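You operate a simulated robot arm through the tools that you are given. There is no shell and no other tool. Be economical: measure what you need, move in short steps, check, and stop when the job is done.

The job below is to be done with a simulated robot arm. You get a single attempt, and the scene is never put back.

JOB
Stack the blue cell from the top of the steel bench on top of the black cell.
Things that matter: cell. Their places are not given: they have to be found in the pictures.

Only the result counts: the job must be done as asked and must still hold three seconds after the hand-in. Knocking over, shifting, dropping, spilling or breaking anything else fails it.

ROBOT AND FRAMES
A 7-joint arm with a two-finger parallel gripper, fixed in place. Base frame: the origin is at the foot of the arm, x ahead of it, y to its left, z up; the work surface is at about z = 0. Readings come in mm, rad, newtons and seconds.
With the tool pointing down near the work surface it reaches from about 240 to 620 mm from the base axis. Its first joint turns from -1.152 to 1.152 rad. Payload 2.6 kg.
The tool frame sits at the grasp point between the pads (the TCP): z along the fingers, y along the line on which they close. The tips reach 30 mm beyond it. Largest opening 94 mm; finger width 28, thickness 10; the body of the gripper, 50 by 96 mm, starts 55 mm behind the TCP.
Orientation is told as [roll, pitch, yaw] about the base's x, y, z axes, in that order, counted from this pose: with the fingers straight down and closing along the base's y, the tool's x points along the base's -x, its y along +y and its z along -z.

CONTROLS
- The arm moves only by the tool move_arm. Its argument "series" is a list of rows, each an object of numbers (a shift or turn left out is 0, a gripper value left out holds the last): "tx", "ty", "tz": the shift along the base's x, y, z in mm; "yaw": the turn about the base's z in degrees; "hand": the gripper command, from -1 (shut) to 1 (fully open), values between in proportion. In form: [{"tx": .., "ty": .., "tz": .., "yaw": .., "hand": ..}, ...]. A call has 1 to 8 rows; each row shifts and turns the commanded pose from where the row before left it. A row lasts 0.2 s, in which the tool goes at most 50 mm and 0.15 rad; a call with a longer step from one row to the next is refused whole, and so is a gripper value outside its range. A pose out of reach is approached as far as the arm can. The call stops where the force on the tool passes 40 N (or 10 N more than at its start, if that is more) or the arm is blocked; 0.2 s more then pass. Each finger travels about 72 mm/s and halts on what it meets, pressing with about 24 N; the grip force reading is that of the motor and also rises with nothing between the fingers. The clock runs only during rows and for 0.2 s after the last one: add rows that do not move to give the fingers time. It gives the time, the measured TCP pose, the force on the tool (base axes), the opening and the grip force at its end, in the units of the frame above (readings bear some noise), and new pictures: "views" is both (left out), scene, wrist or none.
- Cameras (640 x 400 px; columns grow to the right, rows downward): "scene" is fixed at [47, 440.9, 562.2]; the picture's right is [-0.69, -0.72, 0.00], its down [-0.46, 0.44, -0.77] and it looks along [0.56, -0.53, -0.64] (base axes); focal length 351 px, centre (320, 200). "wrist" rides on the gripper at [-37, 0, -58] in the tool frame; the picture's right is [0.00, -1.00, 0.00], its down [0.97, 0.00, -0.24] and it looks along [0.24, 0.00, 0.97] (tool axes); focal length 218 px, centre (320, 200).
- point_at(camera, pixels): for up to 12 pixels [column, row] of the newest picture of that camera ("zoom" is the newest enlarged one), the place [x, y, z] in the base frame of the surface seen there, good to about 3 mm, but the place of the scene camera against the robot may be out by one fixed shift of up to 12 mm in any direction. No time passes.
- inspect(camera, box): a new picture of the part [left, top, right, bottom] of that camera's present view, enlarged. No time passes.
- hand_in(): hands the job in; it is judged then, once.

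Go step by step. Measure first, check grasps and placings, and put right what went wrong. The budget is 60 turns and 120 pictures, counting those below and the enlarged ones. Unless the task says otherwise, let go and move clear before handing in, and close with one line.

The tools are called after "Emit:" by a JSON object that holds its "fn" and its "kwargs". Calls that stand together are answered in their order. move_arm: Moves the arm, as the interface text tells. Its arguments: {"type":"object","properties":{"series":{"type":"array","items":{"type":"object","properties":{"tx":{"type":"number"},"ty":{"type":"number"},"tz":{"type":"number"},"yaw":{"type":"number"},"hand":{"type":"number"}}}},"views":{"type":"string","enum":["both","scene","wrist","none"]}},"required":["series"]} The other tools are called the same way: point_at (camera, pixels) gives the place of the surface under pixels of a picture; inspect (camera, box) takes an enlarged picture of a part of a camera's view; hand_in () hands the job in.

At the start:

```text
time_s: 0.0
ee_pos: [320.3, -130.5, 219.2]
orientation: [0.001, 0.0, 0.0]
contact_force: [-1.0, 0.7, -0.6]
opening: 93.9
grip_force: 0.0
```

scene: 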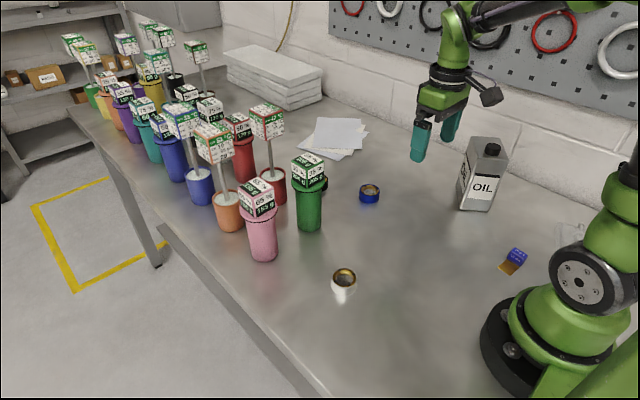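
wrist: 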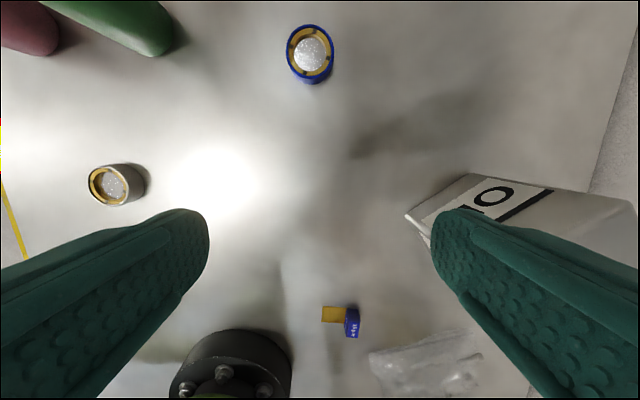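

The pictures show a blue ring-shaped object at scene (369,193), a pale or dark one at (343,280), and a small blue/yellow item at (513,260). I'll enlarge these to see which are the cells.

Emit:
{"fn": "inspect", "kwargs": {"camera": "scene", "box": [300, 160, 420, 310]}}

Emit:
{"fn": "inspect", "kwargs": {"camera": "wrist", "box": [60, 10, 360, 220]}}

Emit:
{"fn": "inspect", "kwargs": {"camera": "scene", "box": [480, 220, 560, 290]}}

Emit:
{"fn": "point_at", "kwargs": {"camera": "wrist", "pixels": [[310, 52], [310, 83], [111, 184], [148, 184], [290, 50], [333, 50], [90, 184], [131, 184], [333, 314], [352, 322]]}}

```text
2.67 times, centred on (360, 235) of scene
```

zoom: 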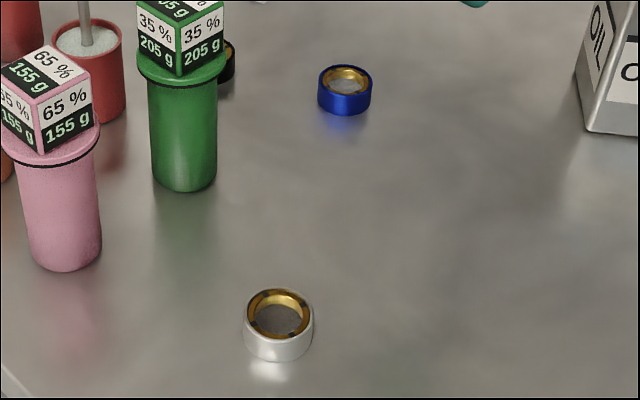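

```text
1.90 times, centred on (210, 115) of wrist
```

zoom: 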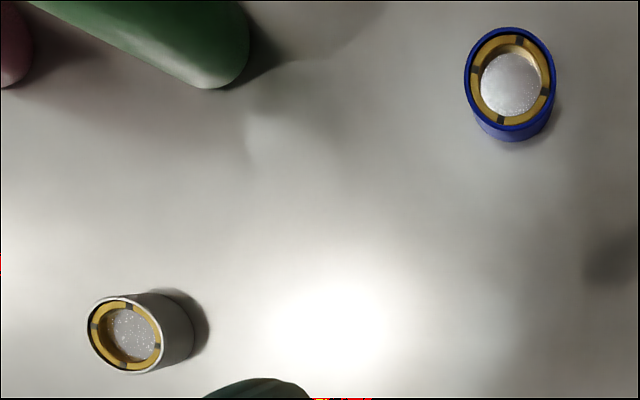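

```text
5.71 times, centred on (520, 255) of scene
```

zoom: 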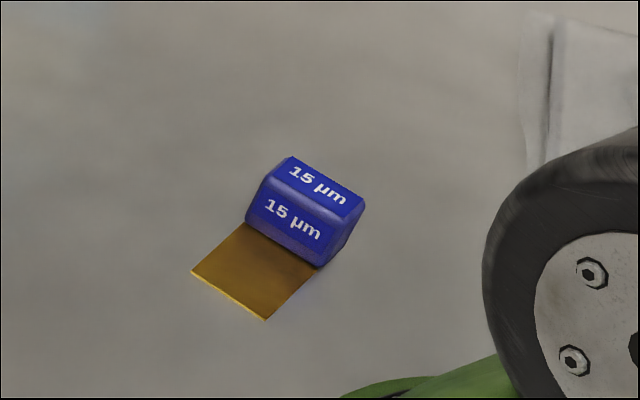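

```text
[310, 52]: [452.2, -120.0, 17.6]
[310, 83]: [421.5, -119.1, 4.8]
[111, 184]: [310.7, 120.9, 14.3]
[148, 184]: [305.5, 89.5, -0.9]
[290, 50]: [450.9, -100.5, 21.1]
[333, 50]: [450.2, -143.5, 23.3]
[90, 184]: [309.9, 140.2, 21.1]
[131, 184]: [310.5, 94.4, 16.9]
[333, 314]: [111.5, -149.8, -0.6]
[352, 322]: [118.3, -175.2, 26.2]
```

The third ring, dark with gold, sits partly hidden behind the green cylinder at about scene (325,184), so that is the likely black cell. I'll locate it and enlarge it.

Emit:
{"fn": "inspect", "kwargs": {"camera": "scene", "box": [285, 140, 385, 240]}}

Emit:
{"fn": "point_at", "kwargs": {"camera": "scene", "pixels": [[326, 183], [325, 188], [369, 188], [369, 199], [308, 228], [308, 180], [308, 155], [343, 275], [262, 210], [263, 255], [267, 110], [273, 180]]}}

```text
4.00 times, centred on (335, 190) of scene
```

zoom: 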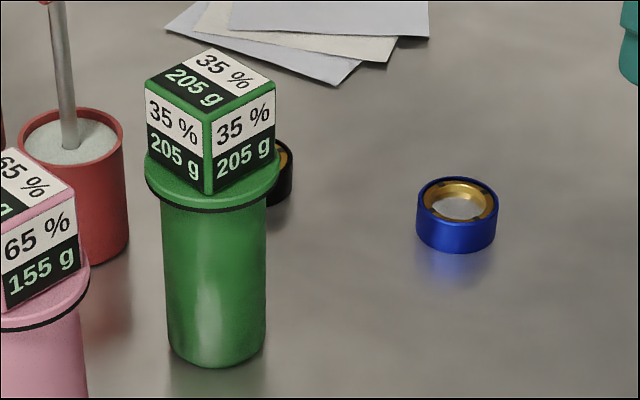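

```text
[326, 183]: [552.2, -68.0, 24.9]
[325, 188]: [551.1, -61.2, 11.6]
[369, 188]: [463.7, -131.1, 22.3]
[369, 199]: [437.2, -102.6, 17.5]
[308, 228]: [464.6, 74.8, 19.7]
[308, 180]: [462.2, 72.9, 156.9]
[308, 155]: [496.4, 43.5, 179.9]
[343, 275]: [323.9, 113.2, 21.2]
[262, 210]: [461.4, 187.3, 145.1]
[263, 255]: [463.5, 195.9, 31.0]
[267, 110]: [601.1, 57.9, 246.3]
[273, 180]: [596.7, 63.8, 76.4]
```

The black cell seems to be near (560,-50), close to the green canister at about (480,55). I'll move forward to see it from the wrist camera, which also clears the way to the blue cell.

Emit:
{"fn": "move_arm", "kwargs": {"series": [{"tx": 40}, {"tx": 45}, {"tx": 45, "ty": 5}, {"ty": 5}, {}]}}

```text
time_s: 1.2
ee_pos: [449.1, -121.2, 219.0]
orientation: [0.001, 0.0, -0.001]
contact_force: [-0.4, -0.6, 0.0]
opening: 94.1
grip_force: 0.0
```

scene: 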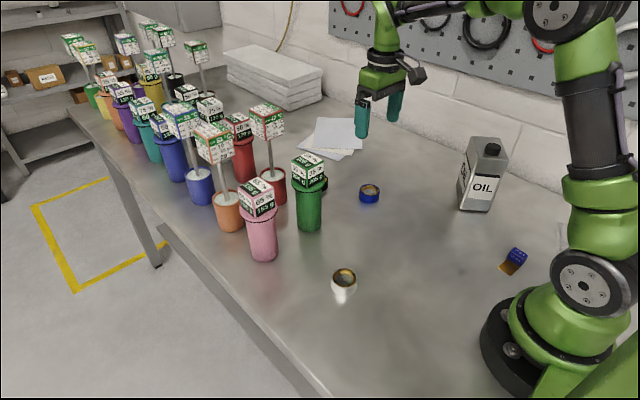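
wrist: 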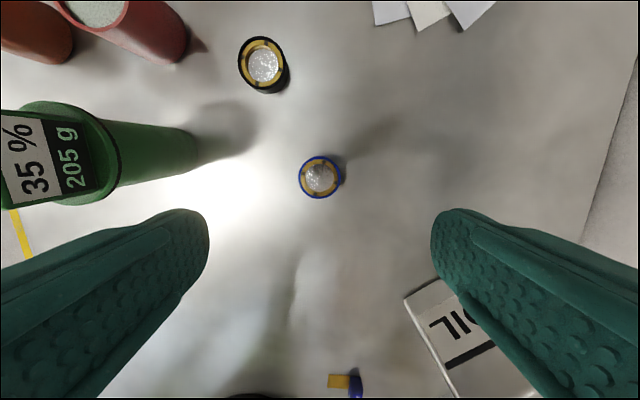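

Emit:
{"fn": "inspect", "kwargs": {"camera": "wrist", "box": [220, 20, 380, 220]}}

Emit:
{"fn": "point_at", "kwargs": {"camera": "wrist", "pixels": [[300, 177], [341, 177], [320, 158], [320, 196], [320, 177], [240, 61], [284, 62], [262, 39], [263, 84], [263, 64], [195, 150], [75, 105]]}}

```text
2.00 times, centred on (300, 120) of wrist
```

zoom: 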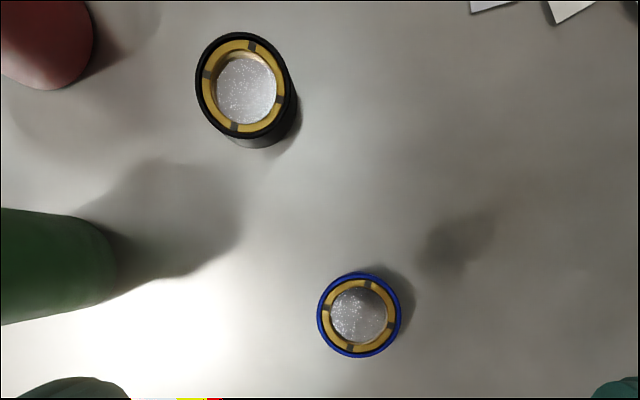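

```text
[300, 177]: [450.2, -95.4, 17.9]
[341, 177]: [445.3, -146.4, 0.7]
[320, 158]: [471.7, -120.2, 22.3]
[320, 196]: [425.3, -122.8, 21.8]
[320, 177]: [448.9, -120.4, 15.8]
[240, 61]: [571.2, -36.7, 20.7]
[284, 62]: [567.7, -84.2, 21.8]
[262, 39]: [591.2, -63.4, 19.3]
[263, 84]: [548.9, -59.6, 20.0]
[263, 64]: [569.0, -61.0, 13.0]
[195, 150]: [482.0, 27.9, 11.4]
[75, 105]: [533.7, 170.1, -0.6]
```

The wrist view shows both cells clearly. The blue one has its centre at wrist (320,177), about (448.5,-120.5), and the black one at (262,62), about (569.5,-60.5); both are about 48 mm across with tops at about z=22. The tool is already over the blue cell, so I'll descend with the hand open.

Emit:
{"fn": "move_arm", "kwargs": {"series": [{"tz": -45, "hand": 1}, {"tz": -45}, {"tz": -40}, {"tz": -30}, {}], "views": "wrist"}}

```text
time_s: 2.4
ee_pos: [450.5, -119.4, 60.1]
orientation: [0.0, 0.0, 0.001]
contact_force: [1.0, 0.6, 0.1]
opening: 94.2
grip_force: 0.0
```

wrist: 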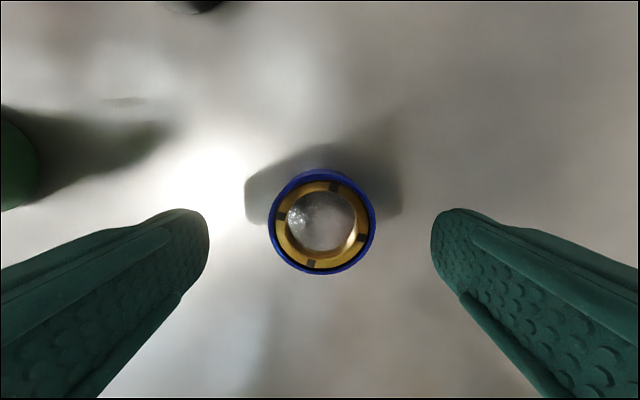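

The blue cell is centred between the fingers at about wrist (322,222). I'll measure its rim to fine-tune before the last descent.

Emit:
{"fn": "point_at", "kwargs": {"camera": "wrist", "pixels": [[272, 222], [371, 222], [322, 177], [322, 268], [322, 222], [322, 171], [230, 150], [280, 200], [360, 250]]}}

```text
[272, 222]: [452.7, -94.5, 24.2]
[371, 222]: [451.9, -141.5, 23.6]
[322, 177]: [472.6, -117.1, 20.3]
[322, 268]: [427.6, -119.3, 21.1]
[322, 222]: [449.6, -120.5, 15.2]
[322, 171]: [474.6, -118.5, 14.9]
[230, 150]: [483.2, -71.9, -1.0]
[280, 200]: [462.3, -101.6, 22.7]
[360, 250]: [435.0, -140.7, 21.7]
```

The cell's centre is at about (450.5,-118.5) with its top at about z=23, and the TCP is on it to within 1 mm. I'll go down 26 mm and close.

Emit:
{"fn": "move_arm", "kwargs": {"series": [{"tz": -16}, {"tz": -10}, {}, {"hand": -1}, {}, {}, {}, {}], "views": "wrist"}}

```text
time_s: 4.2
ee_pos: [449.5, -119.4, 32.7]
orientation: [0.001, -0.001, -0.001]
contact_force: [0.4, 0.5, -0.6]
opening: 48.7
grip_force: 23.9
```

wrist: 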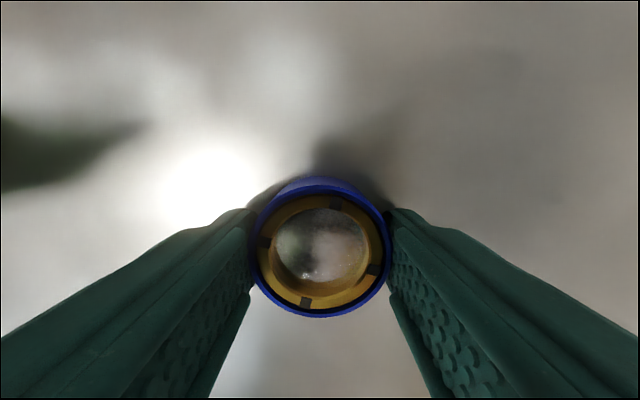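

The grip holds at 48.7 mm and 24 N, with the ring centred between the pads. I'll lift and check from both cameras.

Emit:
{"fn": "move_arm", "kwargs": {"series": [{"tz": 15}, {"tz": 35}, {"tz": 40}, {}]}}

Emit:
{"fn": "inspect", "kwargs": {"camera": "scene", "box": [320, 110, 440, 220]}}

```text
time_s: 5.2
ee_pos: [450.2, -118.3, 123.5]
orientation: [-0.001, 0.001, -0.001]
contact_force: [0.1, -0.6, -0.2]
opening: 49.0
grip_force: 23.9
```

scene: 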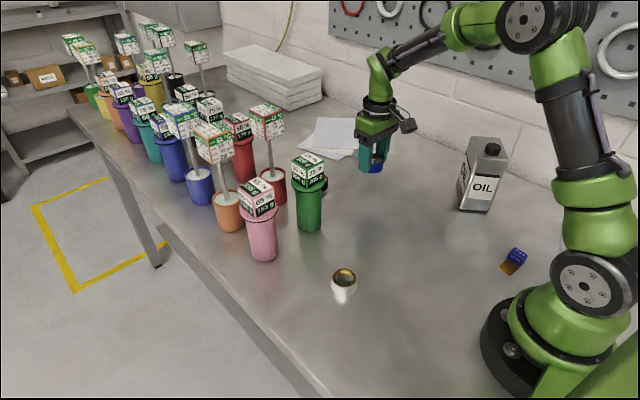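
wrist: 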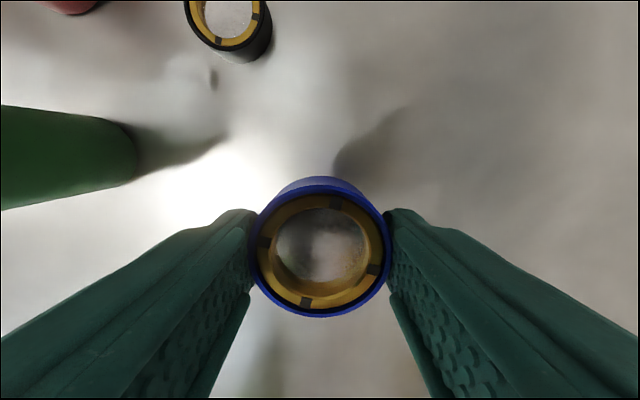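

```text
3.64 times, centred on (380, 165) of scene
```

zoom: 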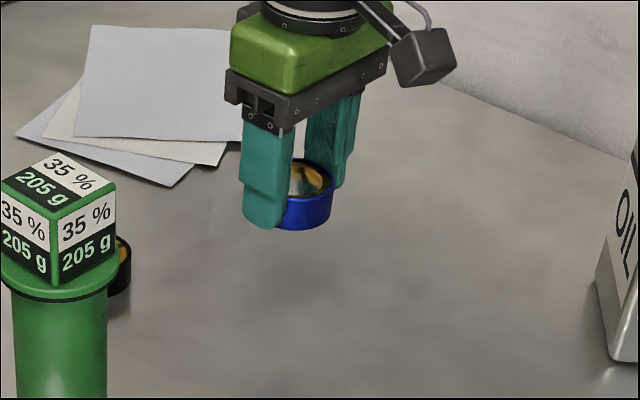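

The blue cell is lifted cleanly. I'll move part of the way so the black cell is fully in the wrist view, then measure it again.

Emit:
{"fn": "move_arm", "kwargs": {"series": [{"tx": 30}, {"tx": 30, "ty": 10}, {}], "views": "wrist"}}

```text
time_s: 6.0
ee_pos: [510.3, -109.4, 124.6]
orientation: [-0.002, 0.0, 0.001]
contact_force: [0.7, -0.7, -1.0]
opening: 48.9
grip_force: 24.1
```

wrist: 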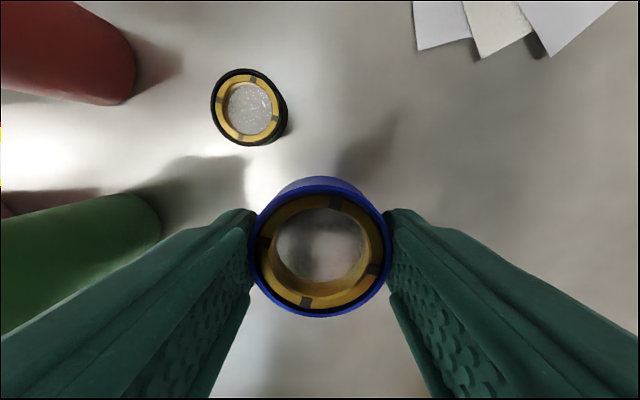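

Emit:
{"fn": "inspect", "kwargs": {"camera": "wrist", "box": [200, 60, 300, 160]}}

Emit:
{"fn": "inspect", "kwargs": {"camera": "wrist", "box": [230, 160, 410, 330]}}

Emit:
{"fn": "point_at", "kwargs": {"camera": "wrist", "pixels": [[216, 107], [281, 107], [248, 74], [248, 140], [249, 107], [222, 85], [276, 130], [275, 85], [222, 130]]}}

Emit:
{"fn": "point_at", "kwargs": {"camera": "wrist", "pixels": [[258, 250], [384, 250], [321, 190], [321, 312], [281, 203], [366, 298], [364, 203], [279, 298]]}}

```text
4.00 times, centred on (250, 110) of wrist
```

zoom: 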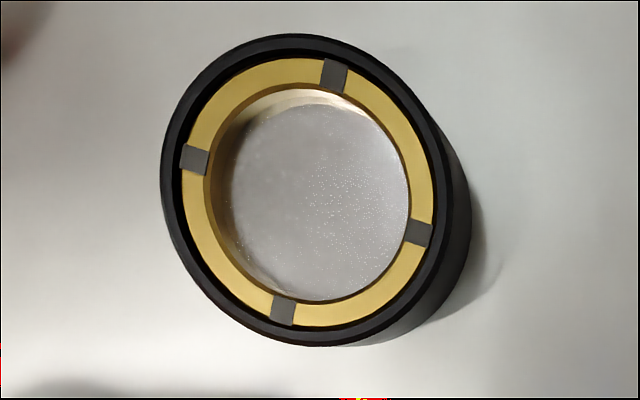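

```text
2.35 times, centred on (320, 245) of wrist
```

zoom: 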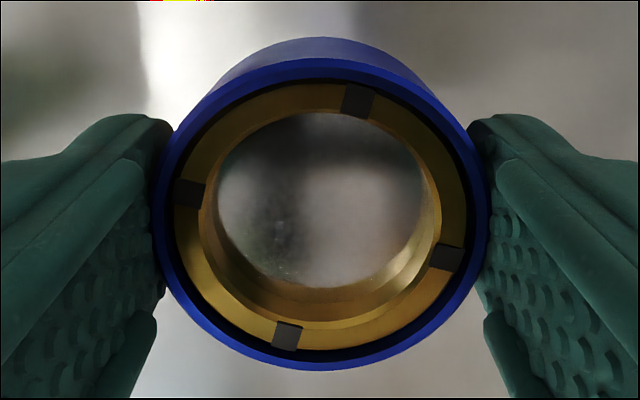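

```text
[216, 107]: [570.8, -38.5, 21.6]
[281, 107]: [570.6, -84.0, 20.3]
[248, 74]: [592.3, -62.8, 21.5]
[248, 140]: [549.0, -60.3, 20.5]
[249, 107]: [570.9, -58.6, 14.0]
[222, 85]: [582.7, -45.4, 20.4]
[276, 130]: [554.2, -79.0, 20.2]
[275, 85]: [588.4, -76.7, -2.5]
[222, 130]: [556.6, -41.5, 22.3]
```

```text
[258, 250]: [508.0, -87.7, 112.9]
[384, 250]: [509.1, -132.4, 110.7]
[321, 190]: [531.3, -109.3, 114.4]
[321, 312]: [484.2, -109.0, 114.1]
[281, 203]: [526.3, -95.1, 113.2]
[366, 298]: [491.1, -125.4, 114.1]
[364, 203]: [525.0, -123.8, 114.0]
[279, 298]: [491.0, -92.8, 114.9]
```

The rim edges put the black cell's centre at about (571,-60) with its top at about z=22, and the blue cell sits centred in the hand. I'll move over it and come down to roughly 15 mm above contact.

Emit:
{"fn": "move_arm", "kwargs": {"series": [{"tx": 25, "ty": 20}, {"tx": 25, "ty": 20}, {"tx": 10.7, "ty": 9.7}, {"tz": -30}, {"tz": -22}, {}, {}]}}

Emit:
{"fn": "inspect", "kwargs": {"camera": "scene", "box": [280, 120, 400, 220]}}

Emit:
{"fn": "inspect", "kwargs": {"camera": "wrist", "box": [230, 130, 410, 330]}}

```text
time_s: 7.6
ee_pos: [570.0, -61.7, 70.3]
orientation: [0.001, -0.001, 0.0]
contact_force: [-1.1, 0.7, -1.8]
opening: 48.6
grip_force: 24.2
```

scene: 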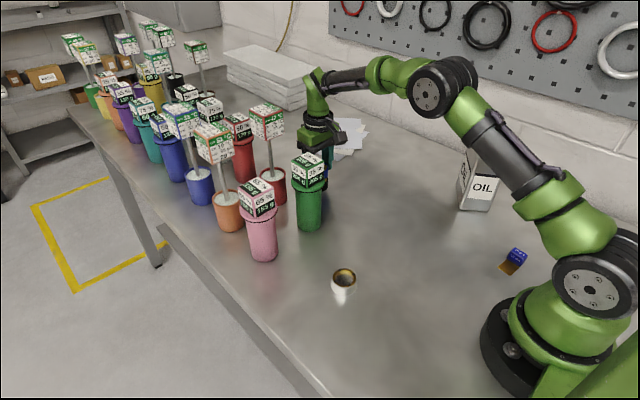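
wrist: 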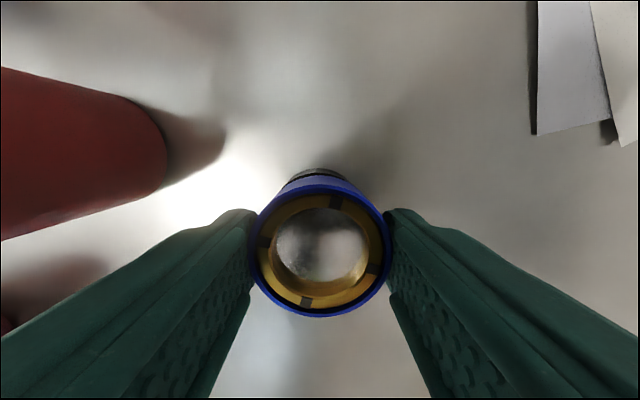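

```text
4.00 times, centred on (340, 170) of scene
```

zoom: 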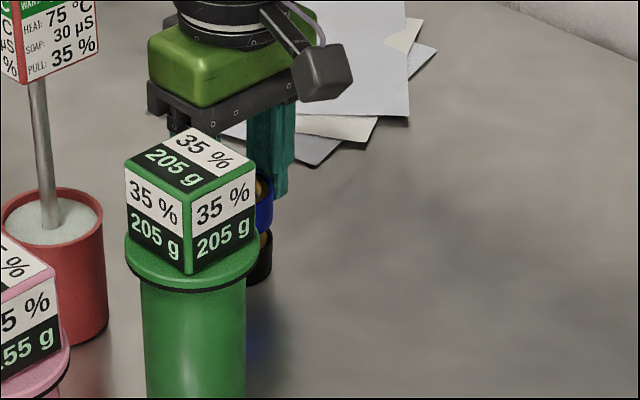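

```text
2.00 times, centred on (320, 230) of wrist
```

zoom: 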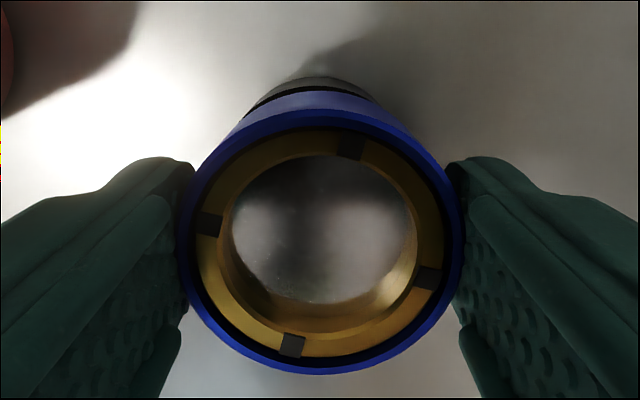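

The black cell peeks out behind the blue one at wrist (320,172), nearly symmetric. I'll enlarge that edge to refine the y alignment.

Emit:
{"fn": "inspect", "kwargs": {"camera": "wrist", "box": [270, 155, 370, 215]}}

```text
6.40 times, centred on (320, 185) of wrist
```

zoom: 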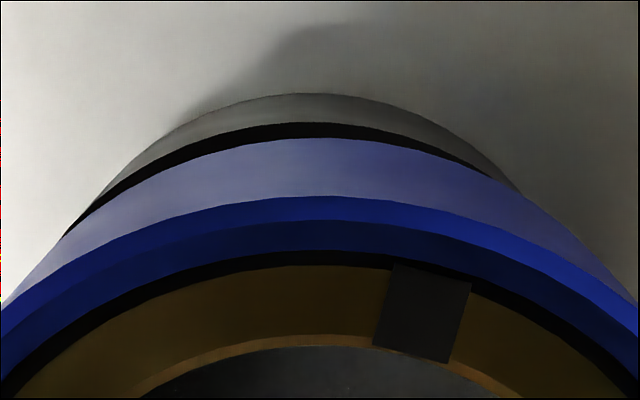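

The black rim is centred in x, and its apex sits about 1 mm toward +y. I'll correct that and lower gently to just above contact.

Emit:
{"fn": "move_arm", "kwargs": {"series": [{"ty": 1, "tx": -0.5}, {"tz": -6}, {"tz": -4}, {"tz": -2}, {}, {}], "views": "wrist"}}

Emit:
{"fn": "inspect", "kwargs": {"camera": "scene", "box": [325, 155, 365, 200]}}

Emit:
{"fn": "inspect", "kwargs": {"camera": "wrist", "box": [270, 155, 370, 215]}}

```text
time_s: 9.0
ee_pos: [568.9, -60.0, 57.7]
orientation: [0.0, 0.002, -0.001]
contact_force: [-0.3, 0.5, -1.5]
opening: 48.8
grip_force: 24.3
```

wrist: 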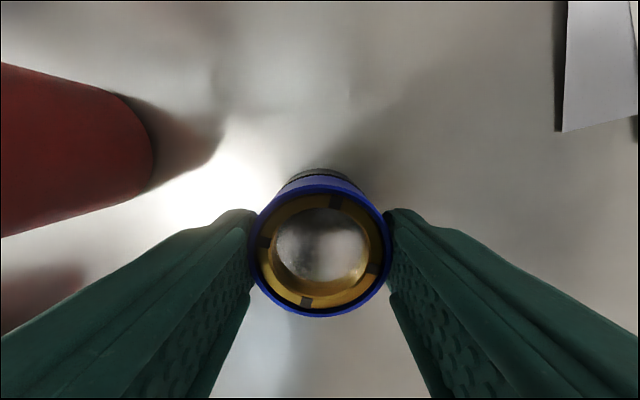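

```text
8.89 times, centred on (345, 178) of scene
```

zoom: 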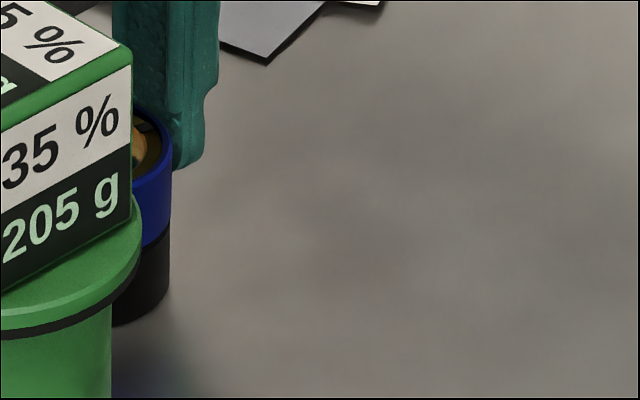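

```text
6.40 times, centred on (320, 185) of wrist
```

zoom: 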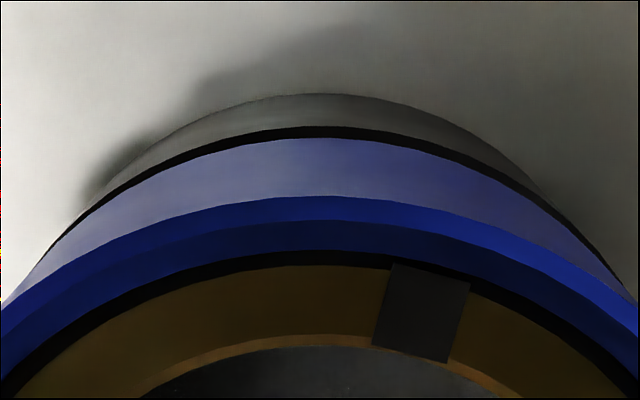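

The blue cell is now concentric with the black one and barely above it: the scene edges line up at zoom (170,235), with no contact force yet. I'll lower in 1 mm steps to contact.

Emit:
{"fn": "move_arm", "kwargs": {"series": [{"tz": -1}, {"tz": -1}, {}, {}], "views": "none"}}

Emit:
{"fn": "inspect", "kwargs": {"camera": "scene", "box": [325, 155, 365, 200]}}

```text
time_s: 10.0
ee_pos: [570.1, -61.4, 57.2]
orientation: [0.002, -0.001, 0.0]
contact_force: [0.6, 0.1, -1.3]
opening: 48.6
grip_force: 24.3
```

```text
8.89 times, centred on (345, 178) of scene
```

zoom: 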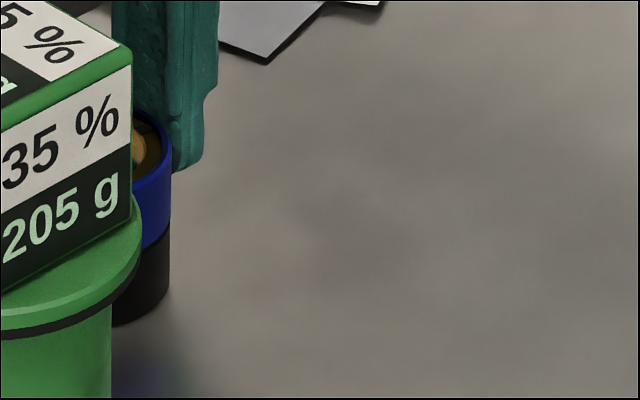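

The reading shows no contact yet (force z -1.3). I'll lower another 1.5 mm and watch the force.

Emit:
{"fn": "move_arm", "kwargs": {"series": [{"tz": -0.8}, {"tz": -0.7}, {}, {}], "views": "none"}}

Emit:
{"fn": "inspect", "kwargs": {"camera": "wrist", "box": [270, 155, 370, 215]}}

```text
time_s: 11.0
ee_pos: [570.6, -60.9, 56.7]
orientation: [-0.003, -0.002, -0.002]
contact_force: [-1.9, -1.7, 12.2]
opening: 48.7
grip_force: 23.2
```

```text
6.40 times, centred on (320, 185) of wrist
```

zoom: 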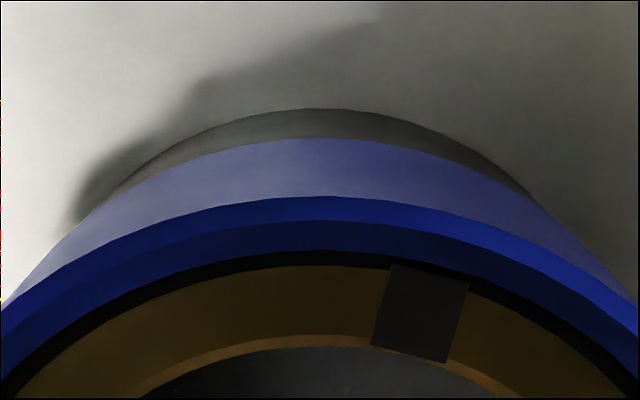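

The upward force is now 12 N, so the blue cell is seated on the black one. I'll ease the preload and open.

Emit:
{"fn": "move_arm", "kwargs": {"series": [{"tz": 0.4}, {"hand": -0.1}, {"hand": 0.2}, {"hand": 0.6}, {}, {}, {}]}}

```text
time_s: 12.6
ee_pos: [568.4, -57.7, 55.5]
orientation: [0.001, 0.001, 0.0]
contact_force: [-0.9, 0.4, 0.0]
opening: 75.0
grip_force: 0.1
```

scene: 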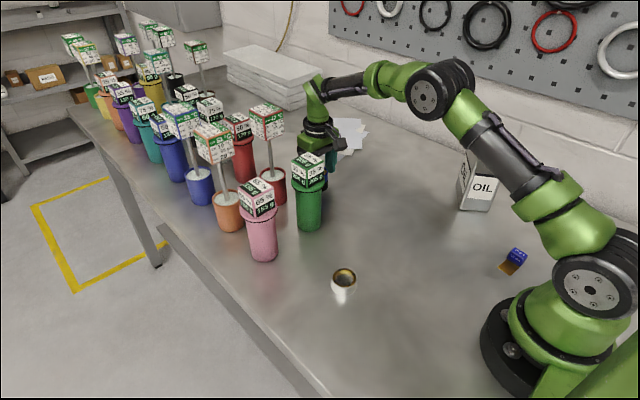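
wrist: 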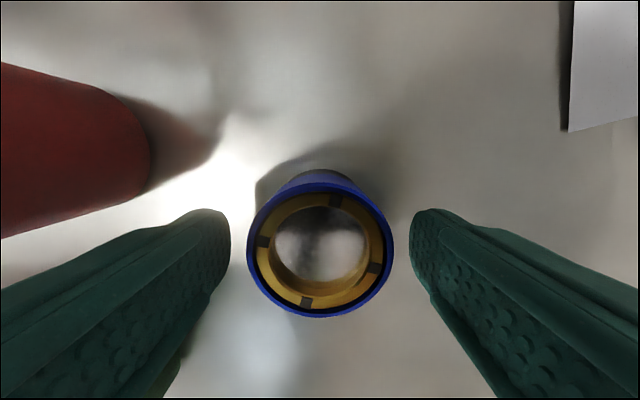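

The fingers are open to 75 mm and clear of the ring on both sides. I'll rise straight up and look at the stack.

Emit:
{"fn": "move_arm", "kwargs": {"series": [{"tz": 25}, {"tz": 45}, {"tz": 45}, {"tx": -30, "ty": -20, "tz": 20}, {"tx": -30, "ty": -20}, {}, {}]}}

Emit:
{"fn": "inspect", "kwargs": {"camera": "scene", "box": [290, 140, 370, 240]}}

Emit:
{"fn": "inspect", "kwargs": {"camera": "wrist", "box": [200, 40, 360, 160]}}

```text
time_s: 14.2
ee_pos: [507.8, -101.0, 192.0]
orientation: [0.0, 0.0, 0.001]
contact_force: [-0.2, -0.7, -0.2]
opening: 75.3
grip_force: 0.1
```

scene: 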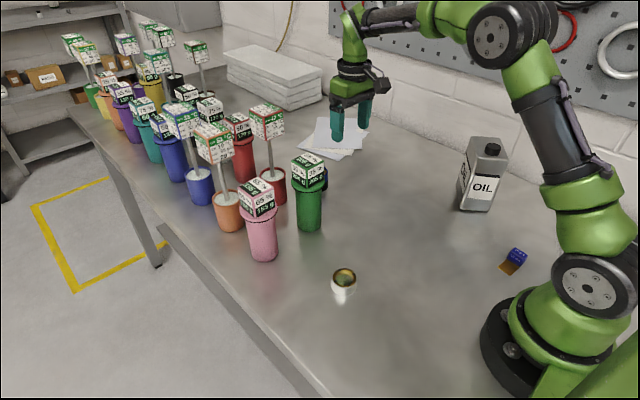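
wrist: 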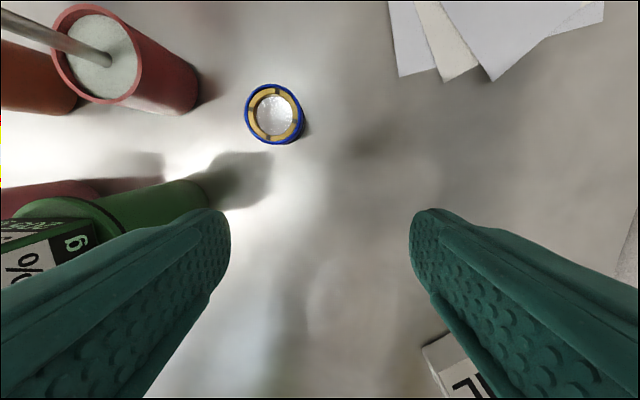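

```text
4.00 times, centred on (330, 190) of scene
```

zoom: 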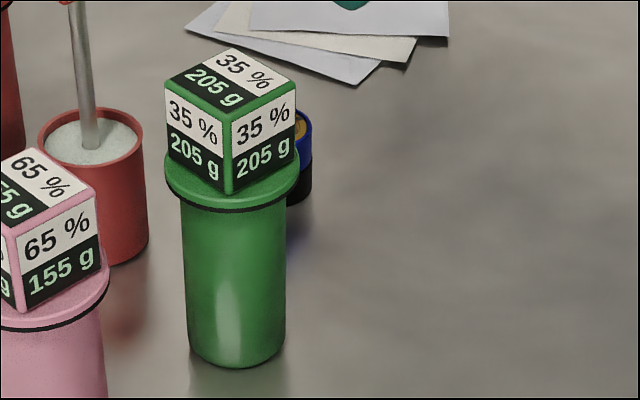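

```text
3.33 times, centred on (280, 100) of wrist
```

zoom: 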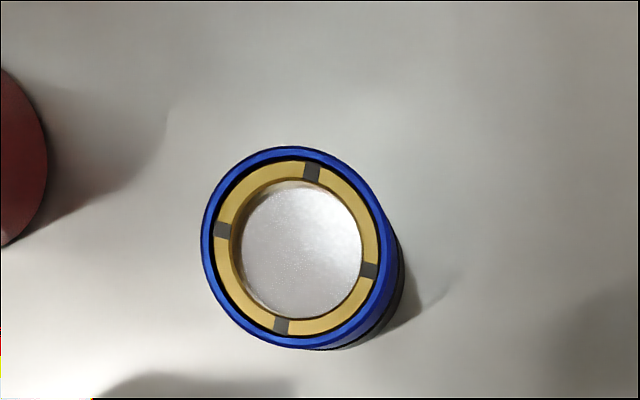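

The blue cell sits flush on the black one at scene zoom (303,155), nothing else has moved, and the arm is clear. I'll hand in.

Emit:
{"fn": "hand_in", "kwargs": {}}

```text
The job is handed in.
```

The blue cell is stacked on the black cell, released and standing flush in the last pictures, with the arm moved clear and the job handed in.
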